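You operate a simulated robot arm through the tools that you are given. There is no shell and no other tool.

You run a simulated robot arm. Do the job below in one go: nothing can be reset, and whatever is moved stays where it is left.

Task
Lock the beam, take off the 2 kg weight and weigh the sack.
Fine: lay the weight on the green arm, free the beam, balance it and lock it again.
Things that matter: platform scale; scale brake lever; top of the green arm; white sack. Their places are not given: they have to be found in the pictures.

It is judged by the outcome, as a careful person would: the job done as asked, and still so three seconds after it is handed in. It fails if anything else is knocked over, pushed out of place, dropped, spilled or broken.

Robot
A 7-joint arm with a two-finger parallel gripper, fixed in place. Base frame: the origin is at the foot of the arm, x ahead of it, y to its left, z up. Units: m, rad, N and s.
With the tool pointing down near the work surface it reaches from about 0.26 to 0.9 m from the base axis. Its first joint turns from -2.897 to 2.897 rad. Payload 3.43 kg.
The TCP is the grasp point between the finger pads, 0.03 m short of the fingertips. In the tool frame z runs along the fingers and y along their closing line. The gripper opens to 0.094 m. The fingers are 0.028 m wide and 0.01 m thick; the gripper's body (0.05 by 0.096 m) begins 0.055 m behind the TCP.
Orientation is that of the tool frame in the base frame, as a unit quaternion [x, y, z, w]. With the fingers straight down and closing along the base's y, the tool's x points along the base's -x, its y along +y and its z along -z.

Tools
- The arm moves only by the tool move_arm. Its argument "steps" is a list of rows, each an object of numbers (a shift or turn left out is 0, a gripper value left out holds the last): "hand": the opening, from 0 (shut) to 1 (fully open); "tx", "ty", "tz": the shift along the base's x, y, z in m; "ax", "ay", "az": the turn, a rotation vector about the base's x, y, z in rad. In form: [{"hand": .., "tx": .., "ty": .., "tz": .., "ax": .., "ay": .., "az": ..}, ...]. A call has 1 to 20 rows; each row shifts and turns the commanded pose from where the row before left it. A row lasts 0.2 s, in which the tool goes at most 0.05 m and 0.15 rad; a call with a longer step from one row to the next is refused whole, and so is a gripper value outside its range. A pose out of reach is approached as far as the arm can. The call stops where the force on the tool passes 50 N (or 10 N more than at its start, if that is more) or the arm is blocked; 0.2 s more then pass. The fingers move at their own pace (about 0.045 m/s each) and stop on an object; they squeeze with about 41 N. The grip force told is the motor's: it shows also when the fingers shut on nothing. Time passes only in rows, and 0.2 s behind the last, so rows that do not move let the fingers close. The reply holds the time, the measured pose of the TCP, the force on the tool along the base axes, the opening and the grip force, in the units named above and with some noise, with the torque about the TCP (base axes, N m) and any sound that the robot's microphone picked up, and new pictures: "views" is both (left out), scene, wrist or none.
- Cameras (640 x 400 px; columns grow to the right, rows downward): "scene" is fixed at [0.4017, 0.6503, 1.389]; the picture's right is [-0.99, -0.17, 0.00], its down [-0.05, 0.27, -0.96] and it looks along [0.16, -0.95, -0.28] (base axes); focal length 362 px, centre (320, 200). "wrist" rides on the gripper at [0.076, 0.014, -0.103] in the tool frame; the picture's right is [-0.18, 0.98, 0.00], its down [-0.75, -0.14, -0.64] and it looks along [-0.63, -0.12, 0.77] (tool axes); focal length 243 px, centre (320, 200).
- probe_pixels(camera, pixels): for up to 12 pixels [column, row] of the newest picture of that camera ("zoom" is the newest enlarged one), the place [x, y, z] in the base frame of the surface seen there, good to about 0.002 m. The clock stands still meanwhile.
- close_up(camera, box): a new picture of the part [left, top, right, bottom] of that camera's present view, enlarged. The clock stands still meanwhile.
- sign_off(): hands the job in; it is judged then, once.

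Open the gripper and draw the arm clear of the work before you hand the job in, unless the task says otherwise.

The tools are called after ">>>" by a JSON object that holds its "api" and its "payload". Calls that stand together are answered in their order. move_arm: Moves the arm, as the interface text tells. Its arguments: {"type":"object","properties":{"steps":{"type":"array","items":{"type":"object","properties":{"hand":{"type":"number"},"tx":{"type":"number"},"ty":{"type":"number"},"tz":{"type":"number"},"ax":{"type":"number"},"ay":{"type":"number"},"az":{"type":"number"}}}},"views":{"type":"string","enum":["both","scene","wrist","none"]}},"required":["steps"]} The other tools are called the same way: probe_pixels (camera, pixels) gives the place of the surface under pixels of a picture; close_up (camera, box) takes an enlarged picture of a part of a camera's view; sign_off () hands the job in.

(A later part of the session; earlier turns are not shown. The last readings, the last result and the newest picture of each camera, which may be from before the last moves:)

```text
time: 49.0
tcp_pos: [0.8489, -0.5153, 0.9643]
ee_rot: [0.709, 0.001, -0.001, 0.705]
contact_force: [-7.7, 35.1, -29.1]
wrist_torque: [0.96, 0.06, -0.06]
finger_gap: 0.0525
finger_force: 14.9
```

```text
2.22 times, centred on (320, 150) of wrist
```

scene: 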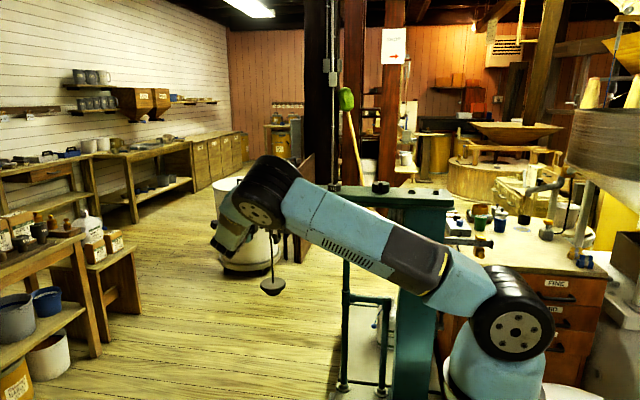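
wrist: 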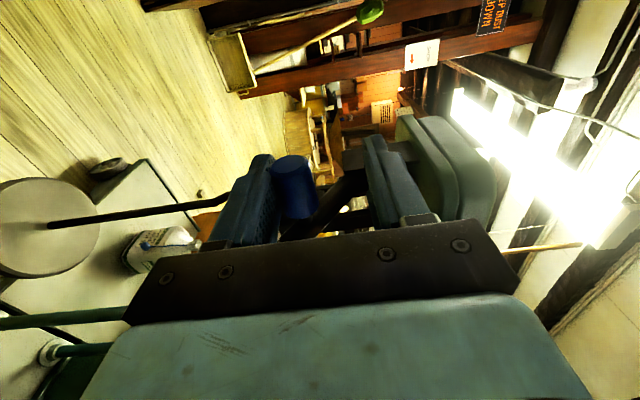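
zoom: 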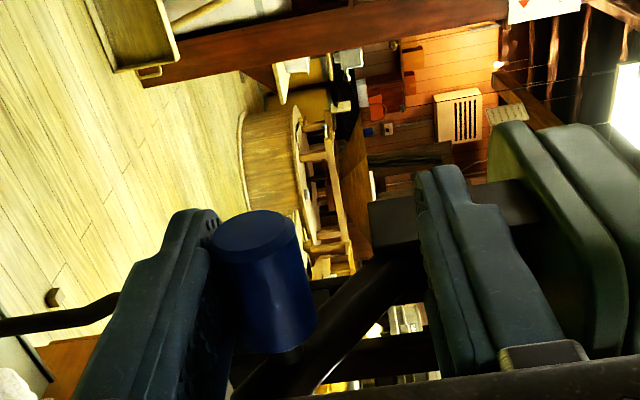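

The lower pad drags the handle inward (force +35 N in y): I relieve it by moving +y before lifting on.

>>> {"api": "move_arm", "payload": {"steps": [{"ty": 0.004}, {"ty": 0.004}, {"ty": 0.003}, {}], "views": "wrist"}}

>>> {"api": "close_up", "payload": {"camera": "wrist", "box": [220, 60, 420, 240]}}

```text
time: 50.0
tcp_pos: [0.8453, -0.5058, 0.9674]
ee_rot: [0.707, 0.001, -0.001, 0.707]
contact_force: [-0.3, -0.2, -0.2]
wrist_torque: [0.0, 0.0, 0.02]
finger_gap: 0.0358
finger_force: 0.1
```

wrist: 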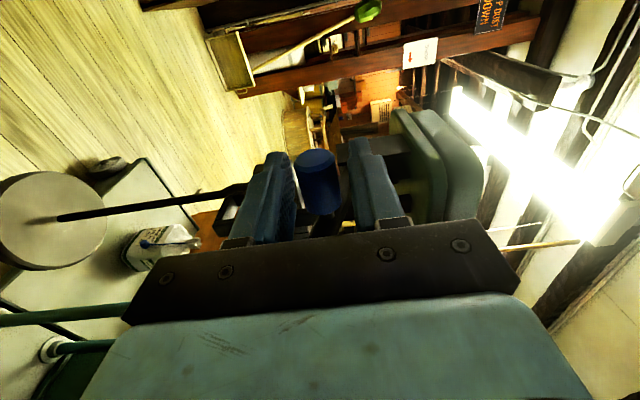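

```text
2.22 times, centred on (320, 150) of wrist
```

zoom: 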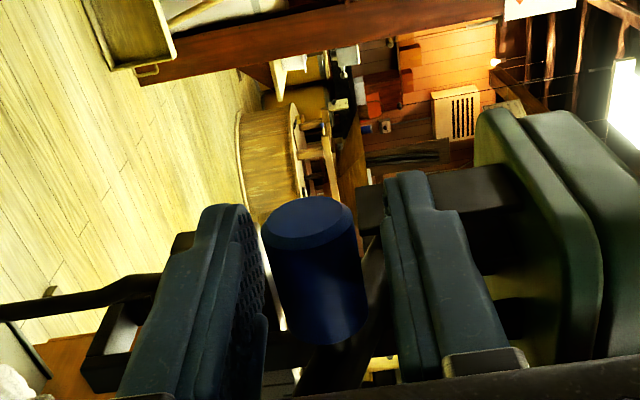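

Forces vanished and the gap returned to 0.036; the handle sits loose in the cage. I probe where the handle and beam are now.

>>> {"api": "probe_pixels", "payload": {"camera": "zoom", "pixels": [[310, 220], [290, 280], [350, 280], [318, 330], [320, 370], [370, 270], [125, 340], [100, 360], [440, 200]]}}

>>> {"api": "probe_pixels", "payload": {"camera": "scene", "pixels": [[272, 290], [290, 235], [300, 237], [340, 237]]}}

```text
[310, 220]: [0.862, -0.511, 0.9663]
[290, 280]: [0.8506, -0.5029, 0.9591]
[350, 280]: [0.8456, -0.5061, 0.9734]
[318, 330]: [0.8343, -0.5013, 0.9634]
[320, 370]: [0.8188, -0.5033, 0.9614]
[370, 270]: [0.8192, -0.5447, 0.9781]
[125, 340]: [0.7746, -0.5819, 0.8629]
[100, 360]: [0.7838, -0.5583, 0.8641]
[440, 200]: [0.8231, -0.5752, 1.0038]
```

```text
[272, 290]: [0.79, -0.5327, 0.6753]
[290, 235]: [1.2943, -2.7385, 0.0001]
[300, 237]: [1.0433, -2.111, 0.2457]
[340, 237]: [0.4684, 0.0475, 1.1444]
```

The handle is at (y -0.511, z 0.966), 22° under level, and the hanger has risen ~2.5 cm: the beam is free, tip up. I lift the lever the rest of the way to its first position.

>>> {"api": "move_arm", "payload": {"steps": [{"tz": 0.006, "ty": 0.002}, {"tz": 0.007, "ty": 0.003}, {"tz": 0.007, "ty": 0.003}, {"tz": 0.007, "ty": 0.002}, {"tz": 0.005, "ty": 0.001}, {}], "views": "wrist"}}

>>> {"api": "close_up", "payload": {"camera": "wrist", "box": [220, 60, 420, 240]}}

>>> {"api": "probe_pixels", "payload": {"camera": "zoom", "pixels": [[310, 220], [290, 280], [350, 280]]}}

```text
time: 51.4
tcp_pos: [0.8472, -0.4946, 0.9992]
ee_rot: [0.708, 0.0, -0.002, 0.706]
contact_force: [0.1, 0.4, 0.4]
wrist_torque: [0.02, 0.0, 0.0]
finger_gap: 0.0352
finger_force: 0.1
```

wrist: 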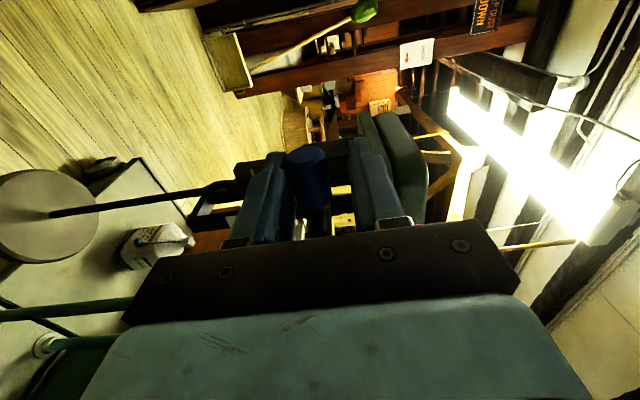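

```text
2.22 times, centred on (320, 150) of wrist
```

zoom: 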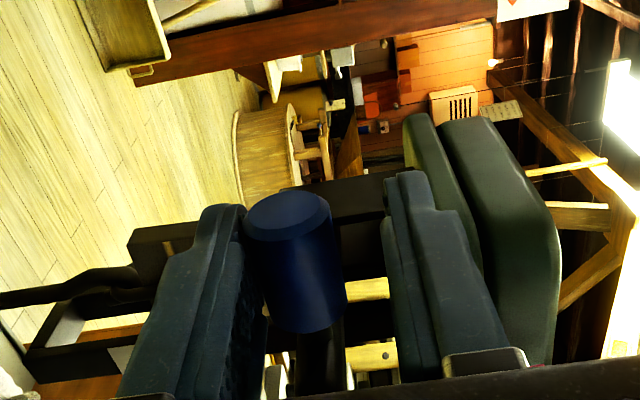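

```text
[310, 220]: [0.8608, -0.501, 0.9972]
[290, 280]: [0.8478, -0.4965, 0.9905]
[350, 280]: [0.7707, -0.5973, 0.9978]
```

The handle is back level (z≈0.992) and the beam tip is up. I open a bit and withdraw toward +y, then check lever and beam.

>>> {"api": "move_arm", "payload": {"steps": [{"hand": 0.7, "tz": -0.003}, {}, {"ty": 0.04}, {"ty": 0.045}, {"ty": 0.04, "hand": 1}, {}, {}]}}

>>> {"api": "close_up", "payload": {"camera": "wrist", "box": [220, 40, 420, 240]}}

>>> {"api": "close_up", "payload": {"camera": "scene", "box": [244, 190, 324, 250]}}

```text
time: 53.0
tcp_pos: [0.8459, -0.3701, 0.9956]
ee_rot: [0.708, 0.001, 0.0, 0.706]
contact_force: [0.3, -1.0, 0.0]
wrist_torque: [-0.01, 0.01, 0.0]
finger_gap: 0.0939
finger_force: 0.0
```

scene: 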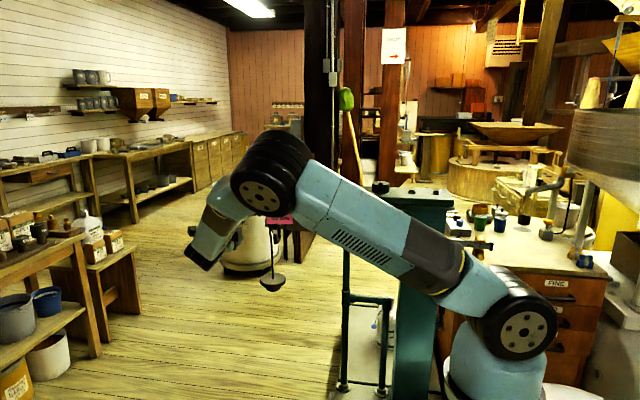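
wrist: 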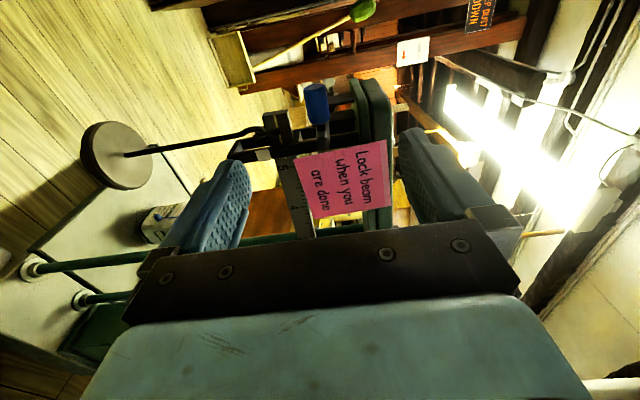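

```text
2.00 times, centred on (320, 140) of wrist
```

zoom: 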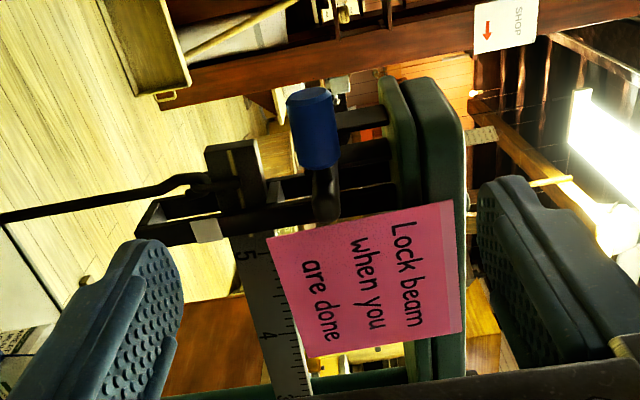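

```text
6.67 times, centred on (284, 220) of scene
```

zoom: 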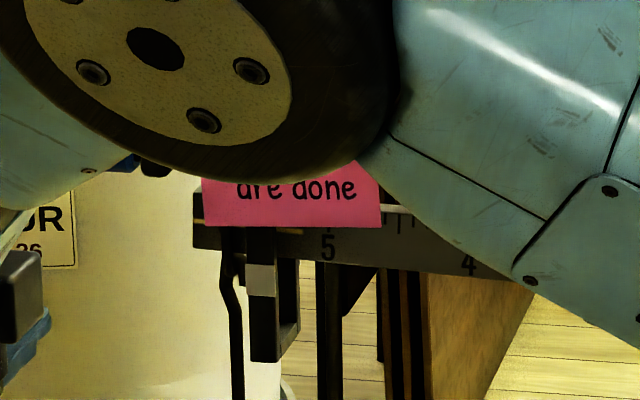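

The beam swings free with its tip at the upper stop, so the sack outweighs the 0.33 kg setting. I roll the fingers back and return to the main poise to grip its round front knob.

>>> {"api": "move_arm", "payload": {"steps": [{"ay": -0.1428}, {"ay": -0.1428}, {"ay": -0.1428}, {"ay": -0.1428}, {"ay": -0.1428}, {"ay": -0.1428}, {"ay": -0.1428}, {"ay": -0.1428}, {"ay": -0.1428}, {"ay": -0.1428}, {"ay": -0.1428}, {}], "views": "none"}}

>>> {"api": "move_arm", "payload": {"steps": [{"tx": -0.0436, "ty": -0.0045, "tz": -0.0125, "ax": -0.13}, {"tx": -0.0436, "ty": -0.0045, "tz": -0.0125, "ax": -0.13}, {"tx": -0.0436, "ty": -0.0045, "tz": -0.0125, "ax": -0.13}, {"tx": -0.0436, "ty": -0.0045, "tz": -0.0125, "ax": -0.13}, {"tx": -0.0436, "ty": -0.0045, "tz": -0.0125}, {"tx": -0.0436, "ty": -0.0045, "tz": -0.0125}, {"tx": -0.0436, "ty": -0.0045, "tz": -0.0125}, {"tx": -0.0436, "ty": -0.0045, "tz": -0.0125}, {"tx": -0.0436, "ty": -0.0045, "tz": -0.0125}, {"tx": -0.0436, "ty": -0.0045, "tz": -0.0125}, {"tx": -0.0436, "ty": -0.0045, "tz": -0.0125}, {}]}}

>>> {"api": "close_up", "payload": {"camera": "wrist", "box": [240, 60, 400, 230]}}

```text
time: 55.6
tcp_pos: [0.8469, -0.3704, 0.9962]
ee_rot: [0.5, -0.499, 0.501, 0.5]
contact_force: [0.3, 0.4, -0.6]
wrist_torque: [-0.02, 0.01, -0.01]
finger_gap: 0.0941
finger_force: 0.0
```

```text
time: 58.2
tcp_pos: [0.3661, -0.4199, 0.8563]
ee_rot: [0.356, -0.355, 0.611, 0.612]
contact_force: [-1.0, -0.3, -0.4]
wrist_torque: [0.02, -0.02, 0.03]
finger_gap: 0.0941
finger_force: 0.1
```

scene: 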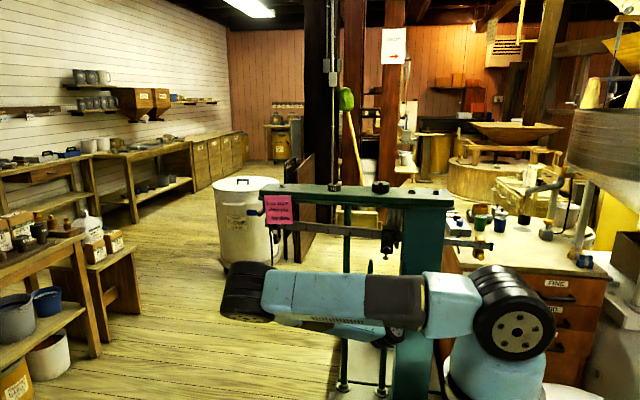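
wrist: 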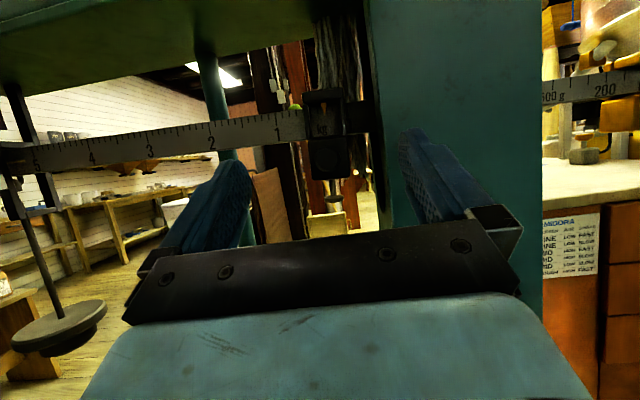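

```text
2.35 times, centred on (320, 145) of wrist
```

zoom: 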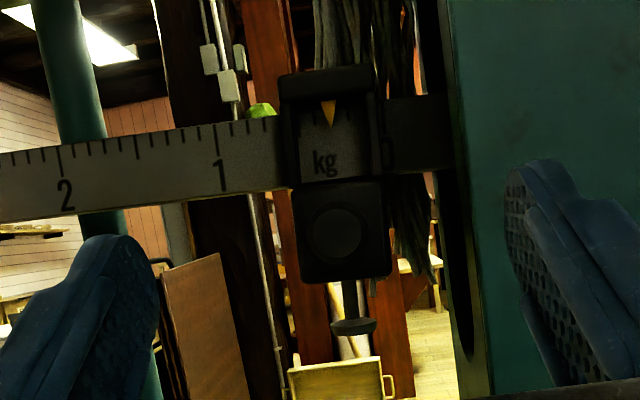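

Beam is up and the poise knob is at zoom (335,232). I probe it along with beam points.

>>> {"api": "probe_pixels", "payload": {"camera": "zoom", "pixels": [[337, 232], [312, 235], [360, 232], [337, 210], [337, 255], [302, 260], [385, 250], [330, 110]]}}

>>> {"api": "close_up", "payload": {"camera": "scene", "box": [250, 190, 400, 280]}}

>>> {"api": "probe_pixels", "payload": {"camera": "scene", "pixels": [[300, 228], [320, 230], [340, 232], [360, 234], [467, 242], [478, 243], [270, 226]]}}

```text
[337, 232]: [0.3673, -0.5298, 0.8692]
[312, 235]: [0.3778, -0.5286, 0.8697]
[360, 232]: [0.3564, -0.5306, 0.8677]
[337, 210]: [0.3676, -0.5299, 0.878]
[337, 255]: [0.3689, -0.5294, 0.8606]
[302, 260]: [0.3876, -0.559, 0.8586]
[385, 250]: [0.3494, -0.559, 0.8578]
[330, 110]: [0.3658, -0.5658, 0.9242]
```

```text
4.27 times, centred on (325, 235) of scene
```

zoom: 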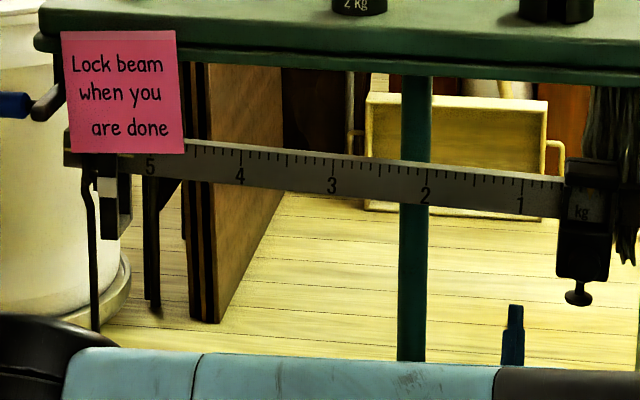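

```text
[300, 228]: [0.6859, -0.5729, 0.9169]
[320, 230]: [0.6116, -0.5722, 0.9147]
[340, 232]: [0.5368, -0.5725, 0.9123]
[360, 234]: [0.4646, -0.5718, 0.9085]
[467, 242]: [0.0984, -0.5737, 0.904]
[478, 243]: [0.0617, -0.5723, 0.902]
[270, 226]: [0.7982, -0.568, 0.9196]
```

Knob centre is (0.367, front -0.530, 0.869), radius 0.0115. I approach so the tips stay just in front of the block, and close on the knob.

>>> {"api": "move_arm", "payload": {"steps": [{"ty": -0.035, "tx": 0.001}, {"ty": -0.035, "tz": 0.001}, {"ty": -0.031}, {}, {"hand": 0}, {}, {}, {}, {}, {}]}}

>>> {"api": "close_up", "payload": {"camera": "wrist", "box": [240, 60, 400, 230]}}

```text
time: 58.8
tcp_pos: [0.3672, -0.4865, 0.8567]
ee_rot: [0.355, -0.353, 0.61, 0.614]
contact_force: [7.8, 33.9, -3.2]
wrist_torque: [-0.02, -0.15, -1.57]
finger_gap: 0.09
finger_force: 0.1
stopped in row 3: the force on the tool passed its limit at 122 N (the readings are from after the stop); the commanded pose is now the measured one
```

scene: 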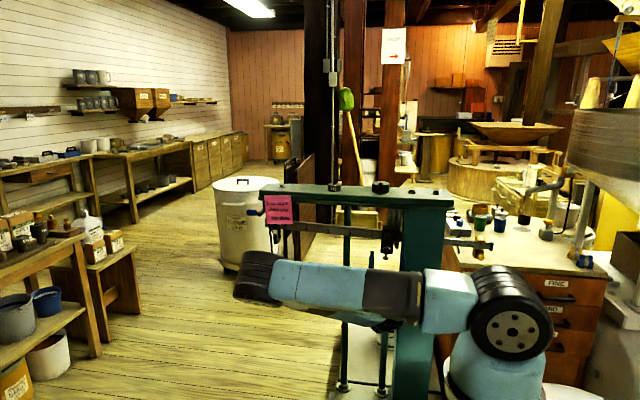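
wrist: 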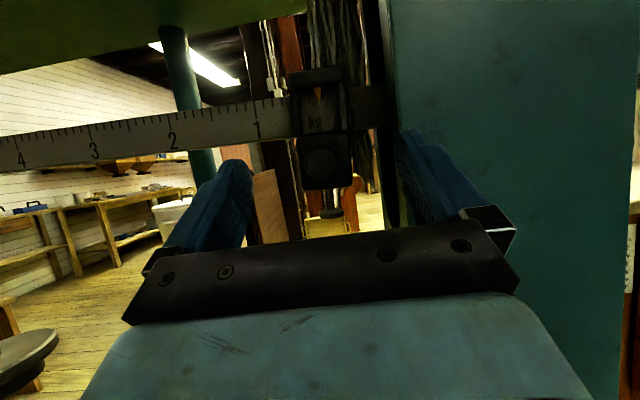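

```text
2.35 times, centred on (320, 145) of wrist
```

zoom: 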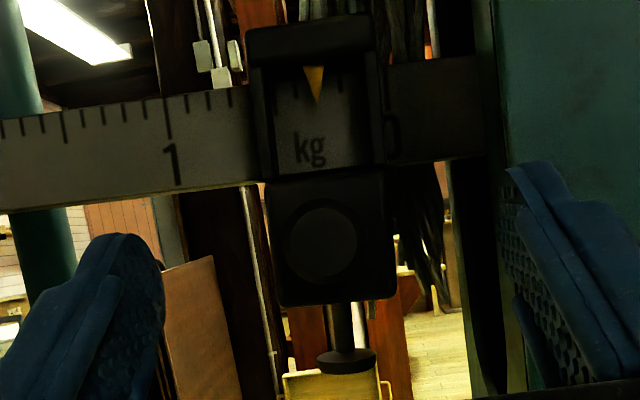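

The right finger bumped the green column's front (x<0.318). I back off 3 cm, narrow the fingers, and check that nothing moved.

>>> {"api": "move_arm", "payload": {"steps": [{"ty": 0.02}, {"ty": 0.015, "hand": 0.5}, {}, {}]}}

>>> {"api": "close_up", "payload": {"camera": "scene", "box": [250, 170, 490, 280]}}

>>> {"api": "close_up", "payload": {"camera": "wrist", "box": [240, 60, 400, 230]}}

>>> {"api": "probe_pixels", "payload": {"camera": "scene", "pixels": [[281, 187], [340, 195], [440, 195], [381, 185], [420, 240], [334, 188]]}}

```text
time: 59.8
tcp_pos: [0.3676, -0.4531, 0.8568]
ee_rot: [0.355, -0.354, 0.61, 0.614]
contact_force: [0.0, 0.3, -0.4]
wrist_torque: [0.02, 0.02, 0.02]
finger_gap: 0.0469
finger_force: 0.0
```

scene: 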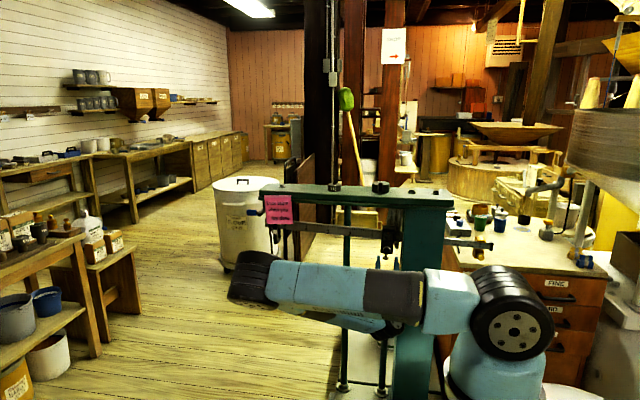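
wrist: 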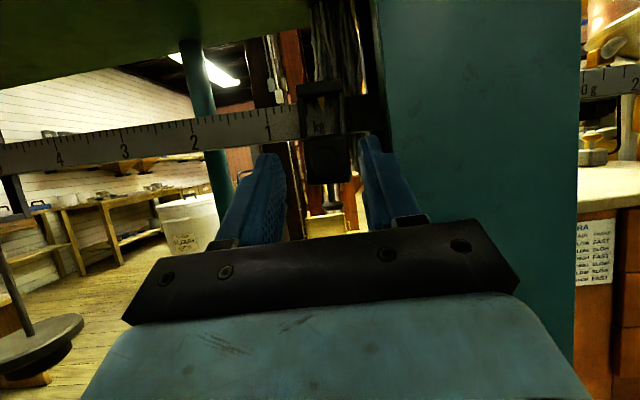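

```text
2.67 times, centred on (370, 225) of scene
```

zoom: 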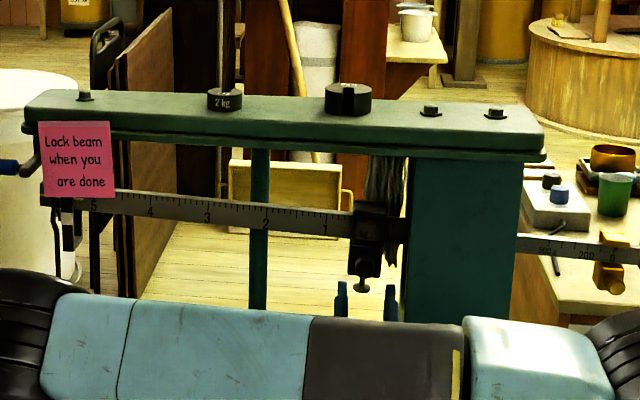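

```text
2.35 times, centred on (320, 145) of wrist
```

zoom: 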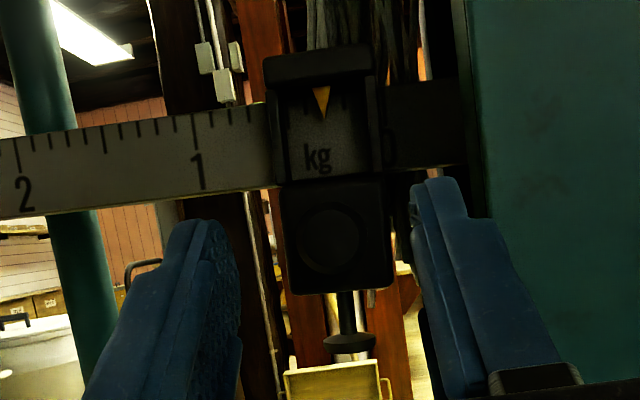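

```text
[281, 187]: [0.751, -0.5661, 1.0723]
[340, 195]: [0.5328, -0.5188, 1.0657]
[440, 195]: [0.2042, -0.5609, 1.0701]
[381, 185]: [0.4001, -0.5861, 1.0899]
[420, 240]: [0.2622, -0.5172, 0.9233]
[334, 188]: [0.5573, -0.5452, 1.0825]
```

Nothing shifted. I advance with the 0.047 m opening, clear of the column, and close on the knob.

>>> {"api": "move_arm", "payload": {"steps": [{"ty": -0.025}, {"ty": -0.025}, {"ty": -0.018, "tz": 0.001}, {}, {"hand": 0}, {}, {}, {}, {}]}}

>>> {"api": "close_up", "payload": {"camera": "wrist", "box": [240, 60, 400, 230]}}

```text
time: 61.8
tcp_pos: [0.3658, -0.5212, 0.8572]
ee_rot: [0.355, -0.354, 0.61, 0.614]
contact_force: [2.5, -6.8, 0.9]
wrist_torque: [-0.1, -0.01, 0.41]
finger_gap: 0.0257
finger_force: 45.3
```

scene: 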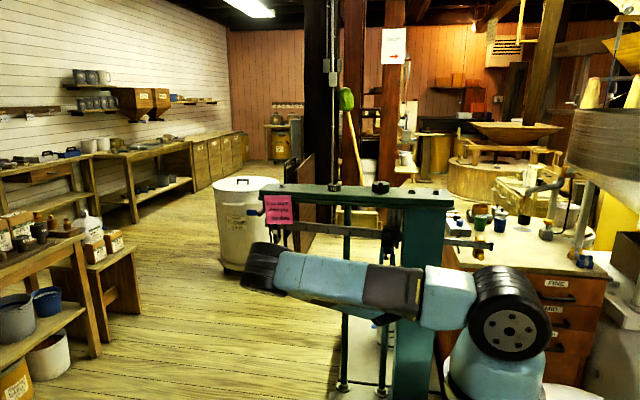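
wrist: 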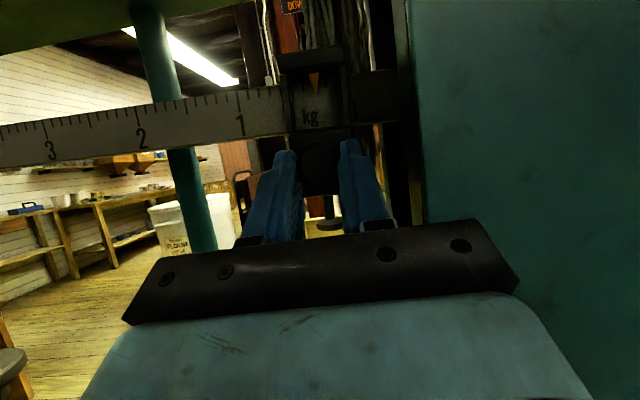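

```text
2.35 times, centred on (320, 145) of wrist
```

zoom: 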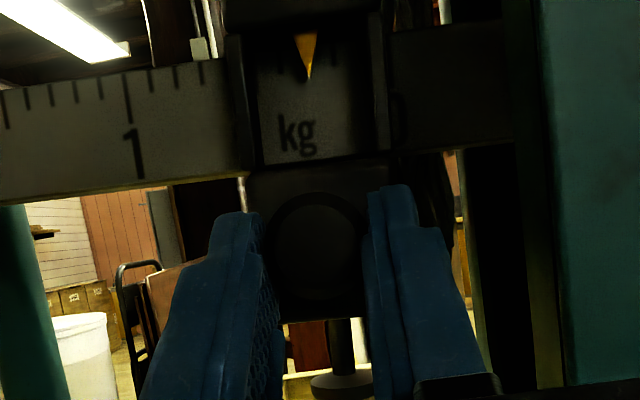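

The knob is held (gap 0.0257). I slide the poise toward +x by 0.078 m (to about 1.3 kg), gently.

>>> {"api": "move_arm", "payload": {"steps": [{"tx": 0.005}, {"tx": 0.008}, {"tx": 0.01}, {"tx": 0.01}, {"tx": 0.01}, {"tx": 0.01}, {"tx": 0.01}, {"tx": 0.01}, {"tx": 0.005}, {}]}}

>>> {"api": "close_up", "payload": {"camera": "wrist", "box": [240, 60, 400, 230]}}

>>> {"api": "close_up", "payload": {"camera": "scene", "box": [250, 190, 400, 280]}}

```text
time: 64.0
tcp_pos: [0.4443, -0.5216, 0.8577]
ee_rot: [0.355, -0.354, 0.61, 0.614]
contact_force: [1.2, -9.0, -0.9]
wrist_torque: [-0.22, 0.1, 0.34]
finger_gap: 0.0259
finger_force: 45.0
```

scene: 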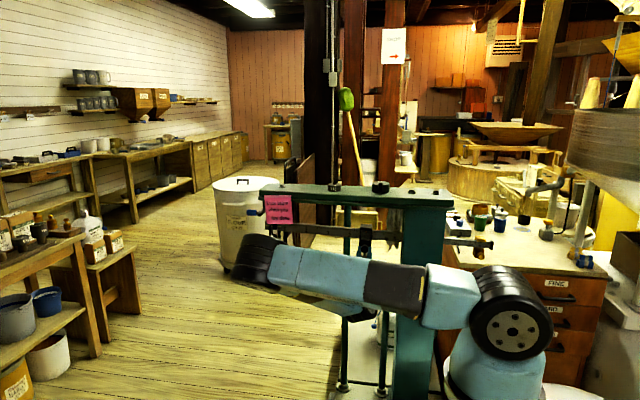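
wrist: 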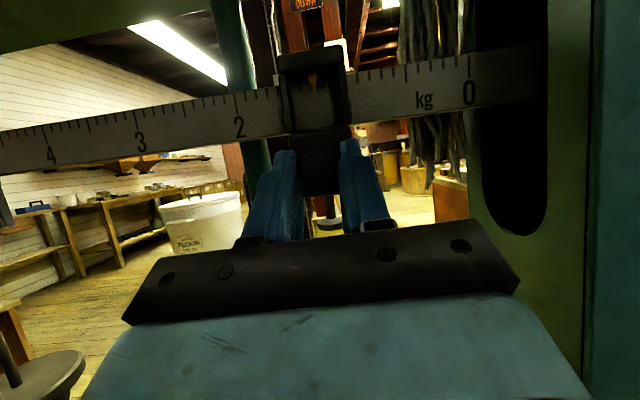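

```text
2.35 times, centred on (320, 145) of wrist
```

zoom: 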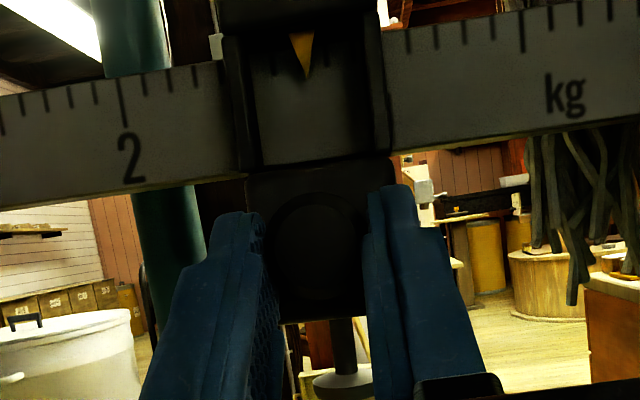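

```text
4.27 times, centred on (325, 235) of scene
```

zoom: 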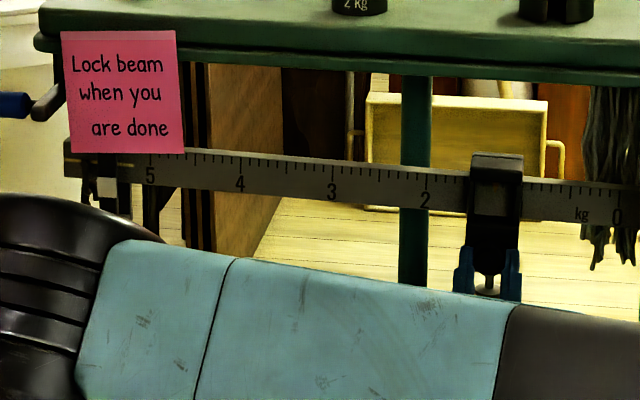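

The poise slid easily to about 1.3 kg. I open the fingers, wait, and watch which way the beam goes.

>>> {"api": "move_arm", "payload": {"steps": [{"hand": 0.5}, {}, {}, {}, {}, {}, {}, {}]}}

>>> {"api": "close_up", "payload": {"camera": "scene", "box": [250, 190, 400, 280]}}

>>> {"api": "probe_pixels", "payload": {"camera": "scene", "pixels": [[300, 230], [320, 232], [340, 234], [467, 242], [478, 243], [388, 238]]}}

```text
time: 65.8
tcp_pos: [0.4441, -0.5208, 0.8568]
ee_rot: [0.356, -0.353, 0.61, 0.614]
contact_force: [0.9, 0.2, -0.4]
wrist_torque: [0.03, 0.03, 0.0]
finger_gap: 0.047
finger_force: 0.0
```

scene: 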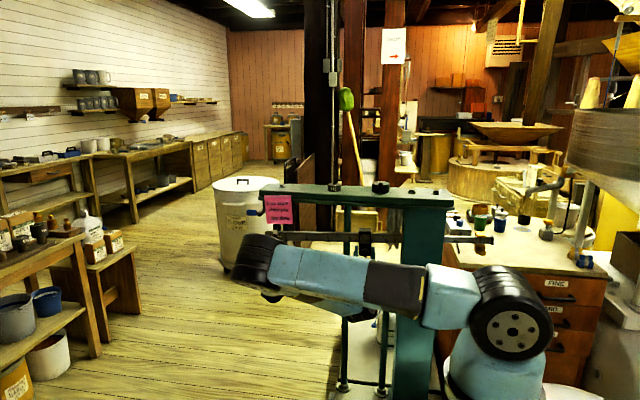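
wrist: 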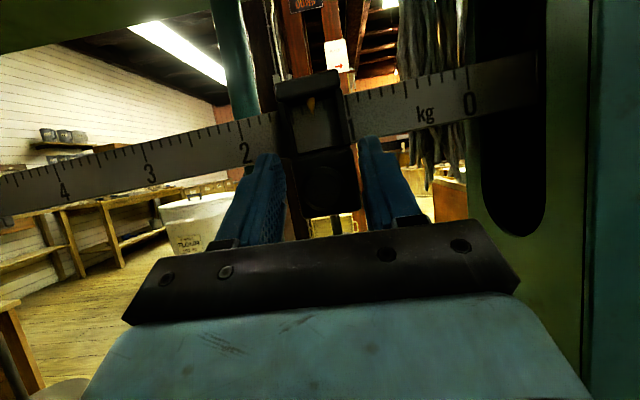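

```text
4.27 times, centred on (325, 235) of scene
```

zoom: 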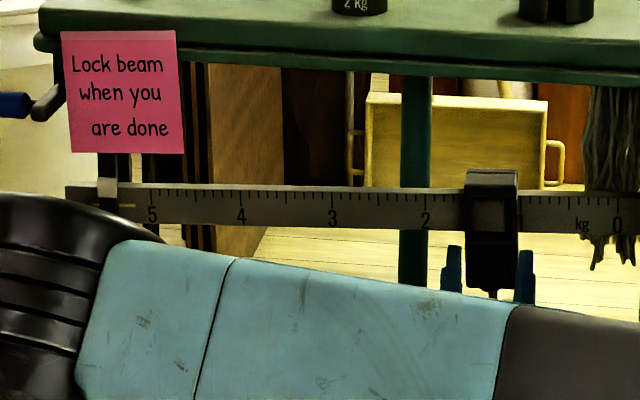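

```text
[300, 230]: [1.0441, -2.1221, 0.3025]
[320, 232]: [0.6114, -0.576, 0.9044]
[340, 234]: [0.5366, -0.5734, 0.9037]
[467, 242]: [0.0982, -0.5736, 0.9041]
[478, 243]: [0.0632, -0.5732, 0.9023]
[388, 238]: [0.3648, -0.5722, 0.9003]
```

The beam sank to the lower stop: 1.3 kg is too much, 0.33 too little. I grip again and slide back to about 0.8 kg.

>>> {"api": "move_arm", "payload": {"steps": [{"hand": 0}, {}, {}, {}, {"tx": -0.008}, {"tx": -0.01}, {"tx": -0.01}, {"tx": -0.01}, {"tx": -0.003}, {}, {"hand": 0.5}, {}, {}, {}, {}, {}, {}, {}]}}

>>> {"api": "close_up", "payload": {"camera": "scene", "box": [250, 190, 400, 280]}}

>>> {"api": "probe_pixels", "payload": {"camera": "scene", "pixels": [[300, 232], [320, 233], [340, 234], [467, 242], [478, 243], [272, 232]]}}

```text
time: 69.6
tcp_pos: [0.4042, -0.5211, 0.8581]
ee_rot: [0.355, -0.354, 0.609, 0.614]
contact_force: [0.0, -0.1, 0.0]
wrist_torque: [-0.02, 0.01, 0.0]
finger_gap: 0.047
finger_force: 0.1
```

scene: 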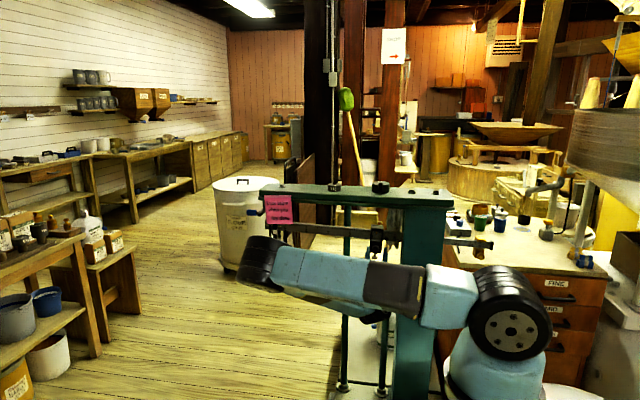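
wrist: 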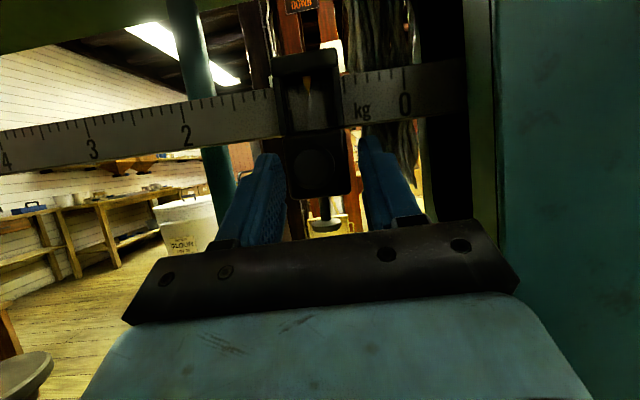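

```text
4.27 times, centred on (325, 235) of scene
```

zoom: 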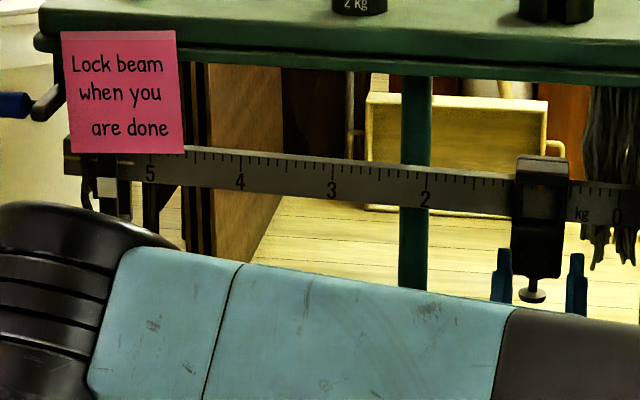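

```text
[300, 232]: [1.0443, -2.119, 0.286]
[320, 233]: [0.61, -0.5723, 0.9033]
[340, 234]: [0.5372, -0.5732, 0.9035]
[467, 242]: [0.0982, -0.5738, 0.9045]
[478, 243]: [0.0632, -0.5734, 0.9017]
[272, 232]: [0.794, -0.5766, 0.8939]
```

The beam now stands a little below its upper position; I wait to see whether it has settled, keeping the same zoom box for comparison.

>>> {"api": "move_arm", "payload": {"steps": [{}, {}, {}, {}, {}], "views": "scene"}}

>>> {"api": "close_up", "payload": {"camera": "scene", "box": [250, 190, 400, 280]}}

>>> {"api": "close_up", "payload": {"camera": "scene", "box": [256, 210, 306, 245]}}

```text
time: 70.8
tcp_pos: [0.4036, -0.5213, 0.8582]
ee_rot: [0.355, -0.354, 0.61, 0.614]
contact_force: [-0.6, 0.1, -0.1]
wrist_torque: [-0.01, -0.01, -0.01]
finger_gap: 0.0468
finger_force: 0.1
```

scene: 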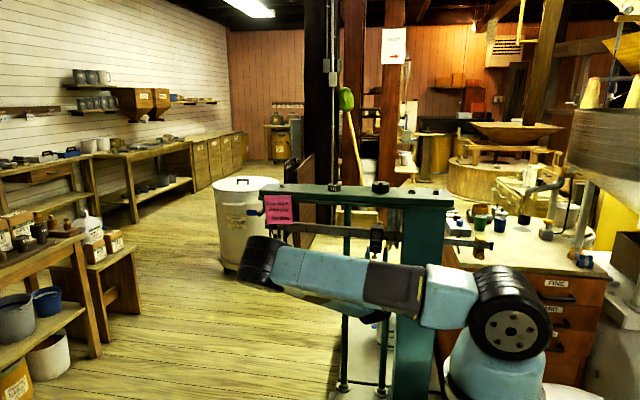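

```text
4.27 times, centred on (325, 235) of scene
```

zoom: 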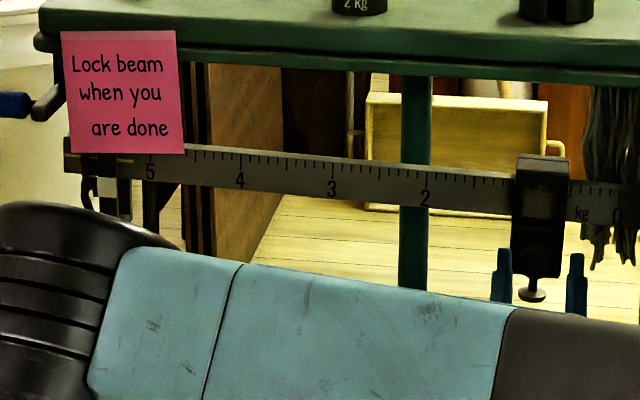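

```text
11.43 times, centred on (281, 228) of scene
```

zoom: 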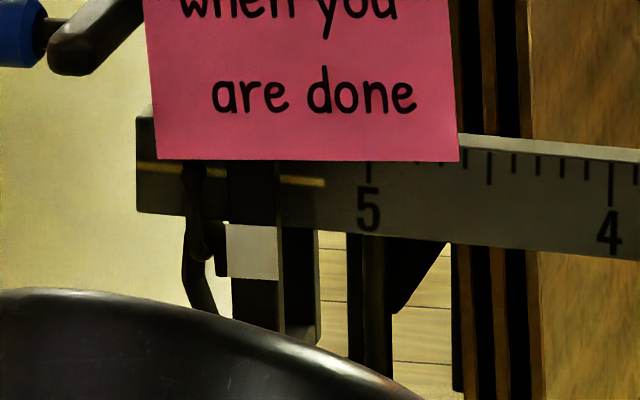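

Yellow tip line sits well above the white mark (upper stop), so the sack is between 0.83 and 1.3 kg. I grip and move to about 1.05.

>>> {"api": "move_arm", "payload": {"steps": [{"hand": 0}, {}, {}, {}, {"tx": 0.008}, {"tx": 0.01}, {}, {"hand": 0.5}, {}, {}, {}, {}, {}, {}, {}, {}, {}, {}], "views": "wrist"}}

>>> {"api": "close_up", "payload": {"camera": "scene", "box": [256, 210, 306, 245]}}

>>> {"api": "close_up", "payload": {"camera": "scene", "box": [250, 190, 400, 280]}}

```text
time: 74.6
tcp_pos: [0.4203, -0.5217, 0.8585]
ee_rot: [0.355, -0.354, 0.61, 0.614]
contact_force: [0.1, 0.9, 1.1]
wrist_torque: [-0.02, 0.01, 0.01]
finger_gap: 0.0469
finger_force: 0.1
```

wrist: 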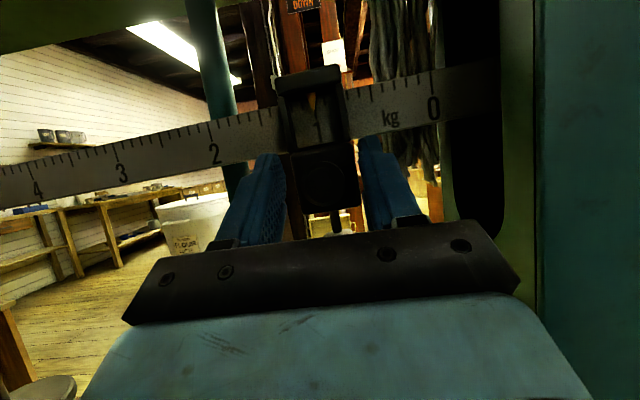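

```text
11.43 times, centred on (281, 228) of scene
```

zoom: 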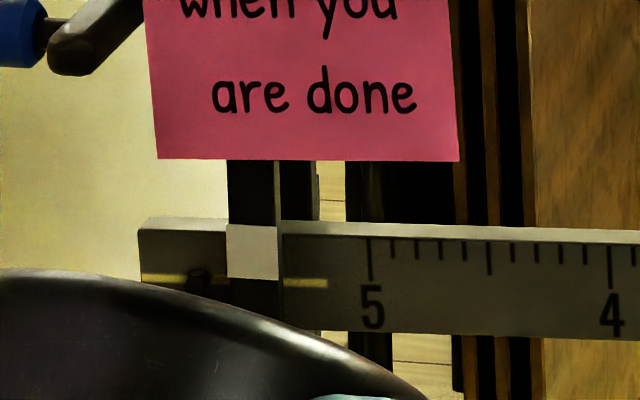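

```text
4.27 times, centred on (325, 235) of scene
```

zoom: 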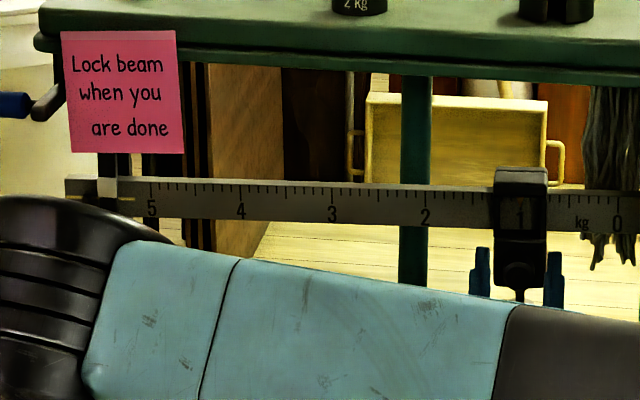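

The beam now rests lower. I wait one second more, then probe the yellow line and the white mark for their true heights.

>>> {"api": "move_arm", "payload": {"steps": [{}, {}, {}, {}, {}], "views": "scene"}}

>>> {"api": "close_up", "payload": {"camera": "scene", "box": [256, 210, 306, 245]}}

>>> {"api": "probe_pixels", "payload": {"camera": "zoom", "pixels": [[305, 283], [160, 278], [252, 235], [252, 252], [252, 270], [300, 226], [300, 325], [600, 236], [600, 330]]}}

>>> {"api": "close_up", "payload": {"camera": "scene", "box": [450, 225, 500, 260]}}

>>> {"api": "probe_pixels", "payload": {"camera": "zoom", "pixels": [[100, 130], [300, 130], [100, 200], [300, 200]]}}

```text
time: 75.8
tcp_pos: [0.4198, -0.5205, 0.859]
ee_rot: [0.355, -0.354, 0.609, 0.614]
contact_force: [-0.7, 0.1, -0.6]
wrist_torque: [0.0, 0.0, -0.01]
finger_gap: 0.0469
finger_force: 0.0
```

scene: 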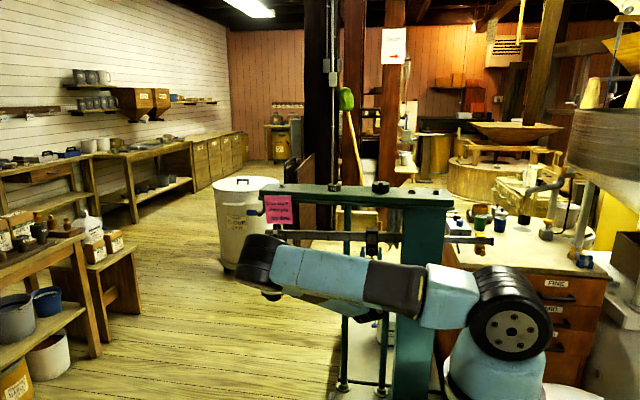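

```text
11.43 times, centred on (281, 228) of scene
```

zoom: 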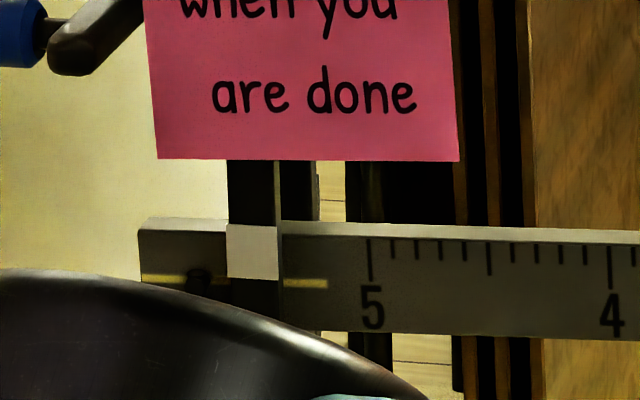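

```text
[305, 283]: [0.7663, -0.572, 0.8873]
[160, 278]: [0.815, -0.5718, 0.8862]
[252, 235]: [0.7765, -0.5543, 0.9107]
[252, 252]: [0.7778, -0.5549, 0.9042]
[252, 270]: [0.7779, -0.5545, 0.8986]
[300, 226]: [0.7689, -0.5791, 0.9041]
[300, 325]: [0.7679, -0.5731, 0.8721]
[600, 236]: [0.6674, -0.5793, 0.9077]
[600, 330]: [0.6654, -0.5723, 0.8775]
```

```text
11.43 times, centred on (475, 242) of scene
```

zoom: 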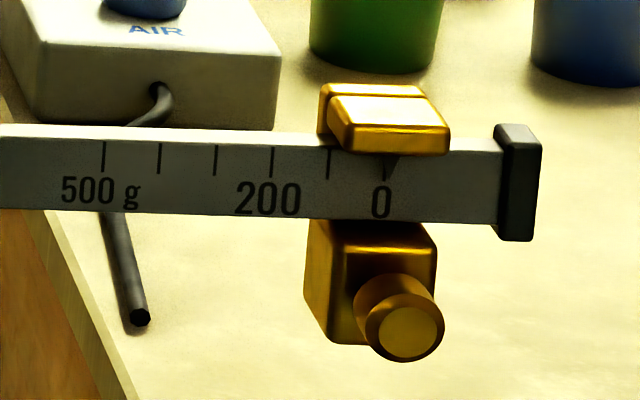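

```text
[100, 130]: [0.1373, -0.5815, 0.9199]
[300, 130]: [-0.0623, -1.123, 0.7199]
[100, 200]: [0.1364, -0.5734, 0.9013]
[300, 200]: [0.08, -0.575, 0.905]
```

At 1.04 kg the yellow line is at z 0.8868 against the white mark's 0.9045 — low, but apparently not fully on the stop. I go back 8 mm (0.1 kg).

>>> {"api": "move_arm", "payload": {"steps": [{"hand": 0}, {}, {}, {}, {"tx": -0.004}, {"tx": -0.004}, {}, {"hand": 0.5}, {}, {}, {}, {}, {}, {}, {}, {}, {}, {}], "views": "wrist"}}

>>> {"api": "close_up", "payload": {"camera": "scene", "box": [256, 210, 306, 245]}}

```text
time: 79.6
tcp_pos: [0.4131, -0.5202, 0.8585]
ee_rot: [0.355, -0.355, 0.61, 0.613]
contact_force: [-0.5, 0.0, -0.5]
wrist_torque: [-0.01, -0.02, 0.02]
finger_gap: 0.047
finger_force: 0.1
```

wrist: 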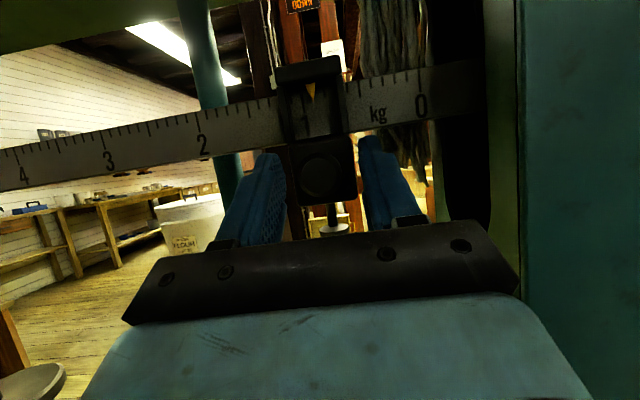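

```text
11.43 times, centred on (281, 228) of scene
```

zoom: 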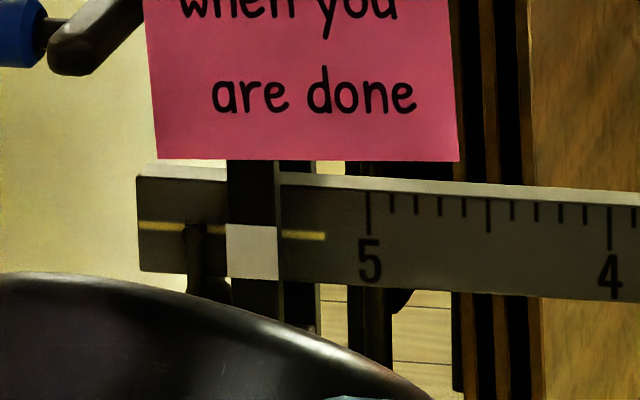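

The yellow line now crosses near the white mark. I wait and probe the heights along the beam.

>>> {"api": "move_arm", "payload": {"steps": [{}, {}, {}, {}, {}], "views": "scene"}}

>>> {"api": "close_up", "payload": {"camera": "scene", "box": [256, 210, 306, 245]}}

>>> {"api": "probe_pixels", "payload": {"camera": "zoom", "pixels": [[295, 234], [312, 236], [160, 226], [145, 225], [252, 228], [252, 252], [252, 276], [300, 180], [300, 282], [600, 194], [600, 294]]}}

>>> {"api": "close_up", "payload": {"camera": "scene", "box": [450, 225, 500, 260]}}

```text
time: 80.8
tcp_pos: [0.4141, -0.5207, 0.8572]
ee_rot: [0.356, -0.354, 0.609, 0.614]
contact_force: [0.1, 0.3, 0.2]
wrist_torque: [0.03, 0.01, 0.0]
finger_gap: 0.047
finger_force: 0.1
```

scene: 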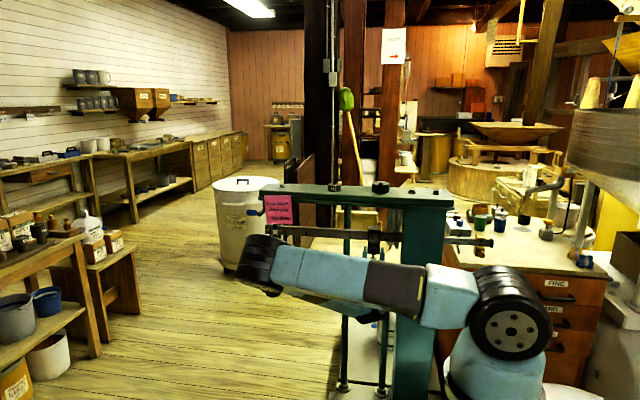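

```text
11.43 times, centred on (281, 228) of scene
```

zoom: 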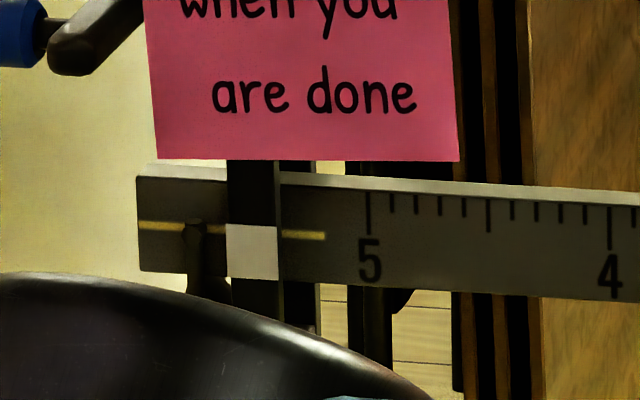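

```text
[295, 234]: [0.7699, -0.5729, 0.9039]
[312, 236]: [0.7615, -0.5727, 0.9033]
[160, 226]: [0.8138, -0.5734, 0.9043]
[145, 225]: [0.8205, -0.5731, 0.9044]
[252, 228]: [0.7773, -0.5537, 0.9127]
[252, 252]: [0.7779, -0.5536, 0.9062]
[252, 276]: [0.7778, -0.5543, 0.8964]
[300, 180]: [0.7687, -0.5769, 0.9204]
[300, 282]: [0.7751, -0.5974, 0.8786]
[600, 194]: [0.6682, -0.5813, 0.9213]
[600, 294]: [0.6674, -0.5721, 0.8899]
```

```text
11.43 times, centred on (475, 242) of scene
```

zoom: 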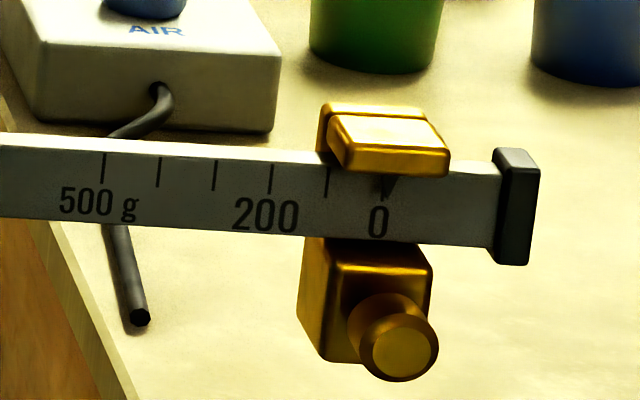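

Yellow line is at z≈0.904 and the white mark's centre at ≈0.905: the beam hangs balanced. I verify levelness with probes on both far ends of the beam.

>>> {"api": "probe_pixels", "payload": {"camera": "zoom", "pixels": [[60, 140], [60, 215], [240, 155], [240, 232], [460, 245], [460, 168]]}}

>>> {"api": "close_up", "payload": {"camera": "scene", "box": [300, 215, 350, 250]}}

>>> {"api": "probe_pixels", "payload": {"camera": "wrist", "pixels": [[20, 160], [60, 155], [100, 148], [140, 140], [180, 132], [230, 120], [370, 90], [400, 84]]}}

```text
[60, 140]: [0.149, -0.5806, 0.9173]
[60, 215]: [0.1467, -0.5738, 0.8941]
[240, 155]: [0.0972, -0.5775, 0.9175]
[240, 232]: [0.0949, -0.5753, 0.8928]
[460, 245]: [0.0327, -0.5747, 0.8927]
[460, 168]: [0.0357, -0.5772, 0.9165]
```

```text
11.43 times, centred on (325, 232) of scene
```

zoom: 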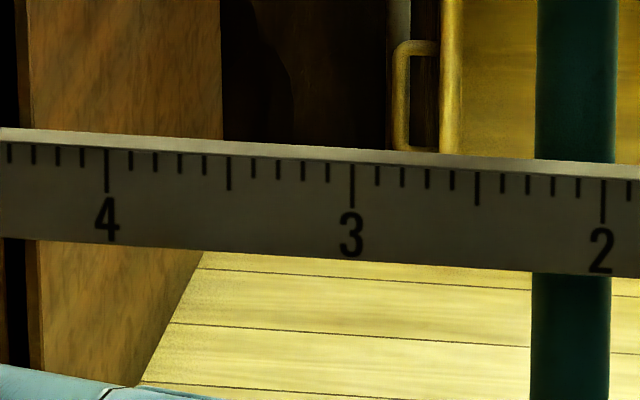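

```text
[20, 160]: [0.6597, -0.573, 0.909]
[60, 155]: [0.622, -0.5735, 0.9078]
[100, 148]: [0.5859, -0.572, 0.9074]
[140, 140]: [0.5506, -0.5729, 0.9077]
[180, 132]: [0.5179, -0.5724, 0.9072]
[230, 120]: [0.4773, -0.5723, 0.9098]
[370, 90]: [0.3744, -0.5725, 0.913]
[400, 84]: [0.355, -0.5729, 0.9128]
```

The beam is level: centre ≈0.905 at both far ends, and yellow/white marks agree. I withdraw straight back from the knob and return to the lever with closed fingers, above it as before.

>>> {"api": "move_arm", "payload": {"steps": [{"ty": 0.02}, {"ty": 0.03}, {"ty": 0.04}, {"ty": 0.03}, {}], "views": "scene"}}

>>> {"api": "close_up", "payload": {"camera": "scene", "box": [256, 210, 306, 245]}}

```text
time: 82.0
tcp_pos: [0.4114, -0.3997, 0.8579]
ee_rot: [0.354, -0.354, 0.61, 0.614]
contact_force: [-0.4, -0.8, 0.3]
wrist_torque: [-0.01, 0.03, -0.01]
finger_gap: 0.0469
finger_force: 0.0
```

scene: 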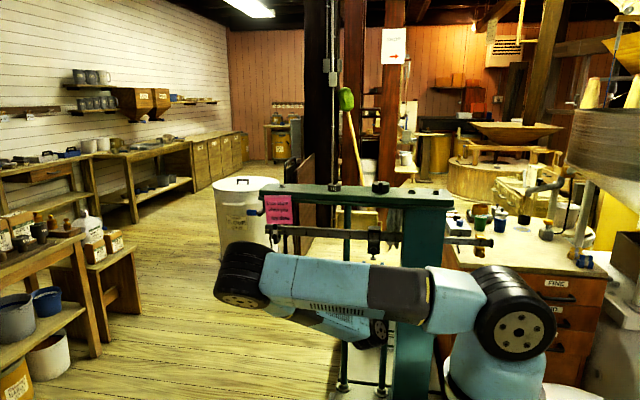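

```text
11.43 times, centred on (281, 228) of scene
```

zoom: 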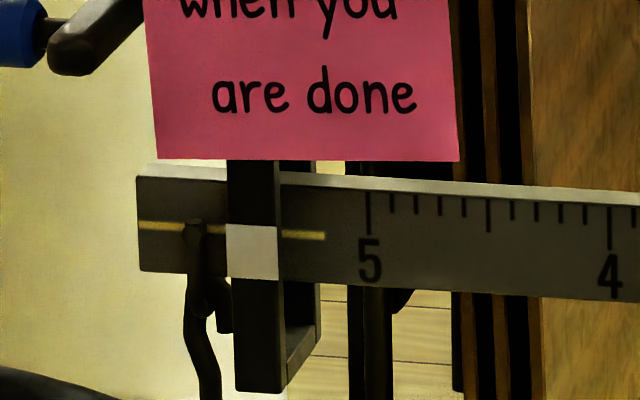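

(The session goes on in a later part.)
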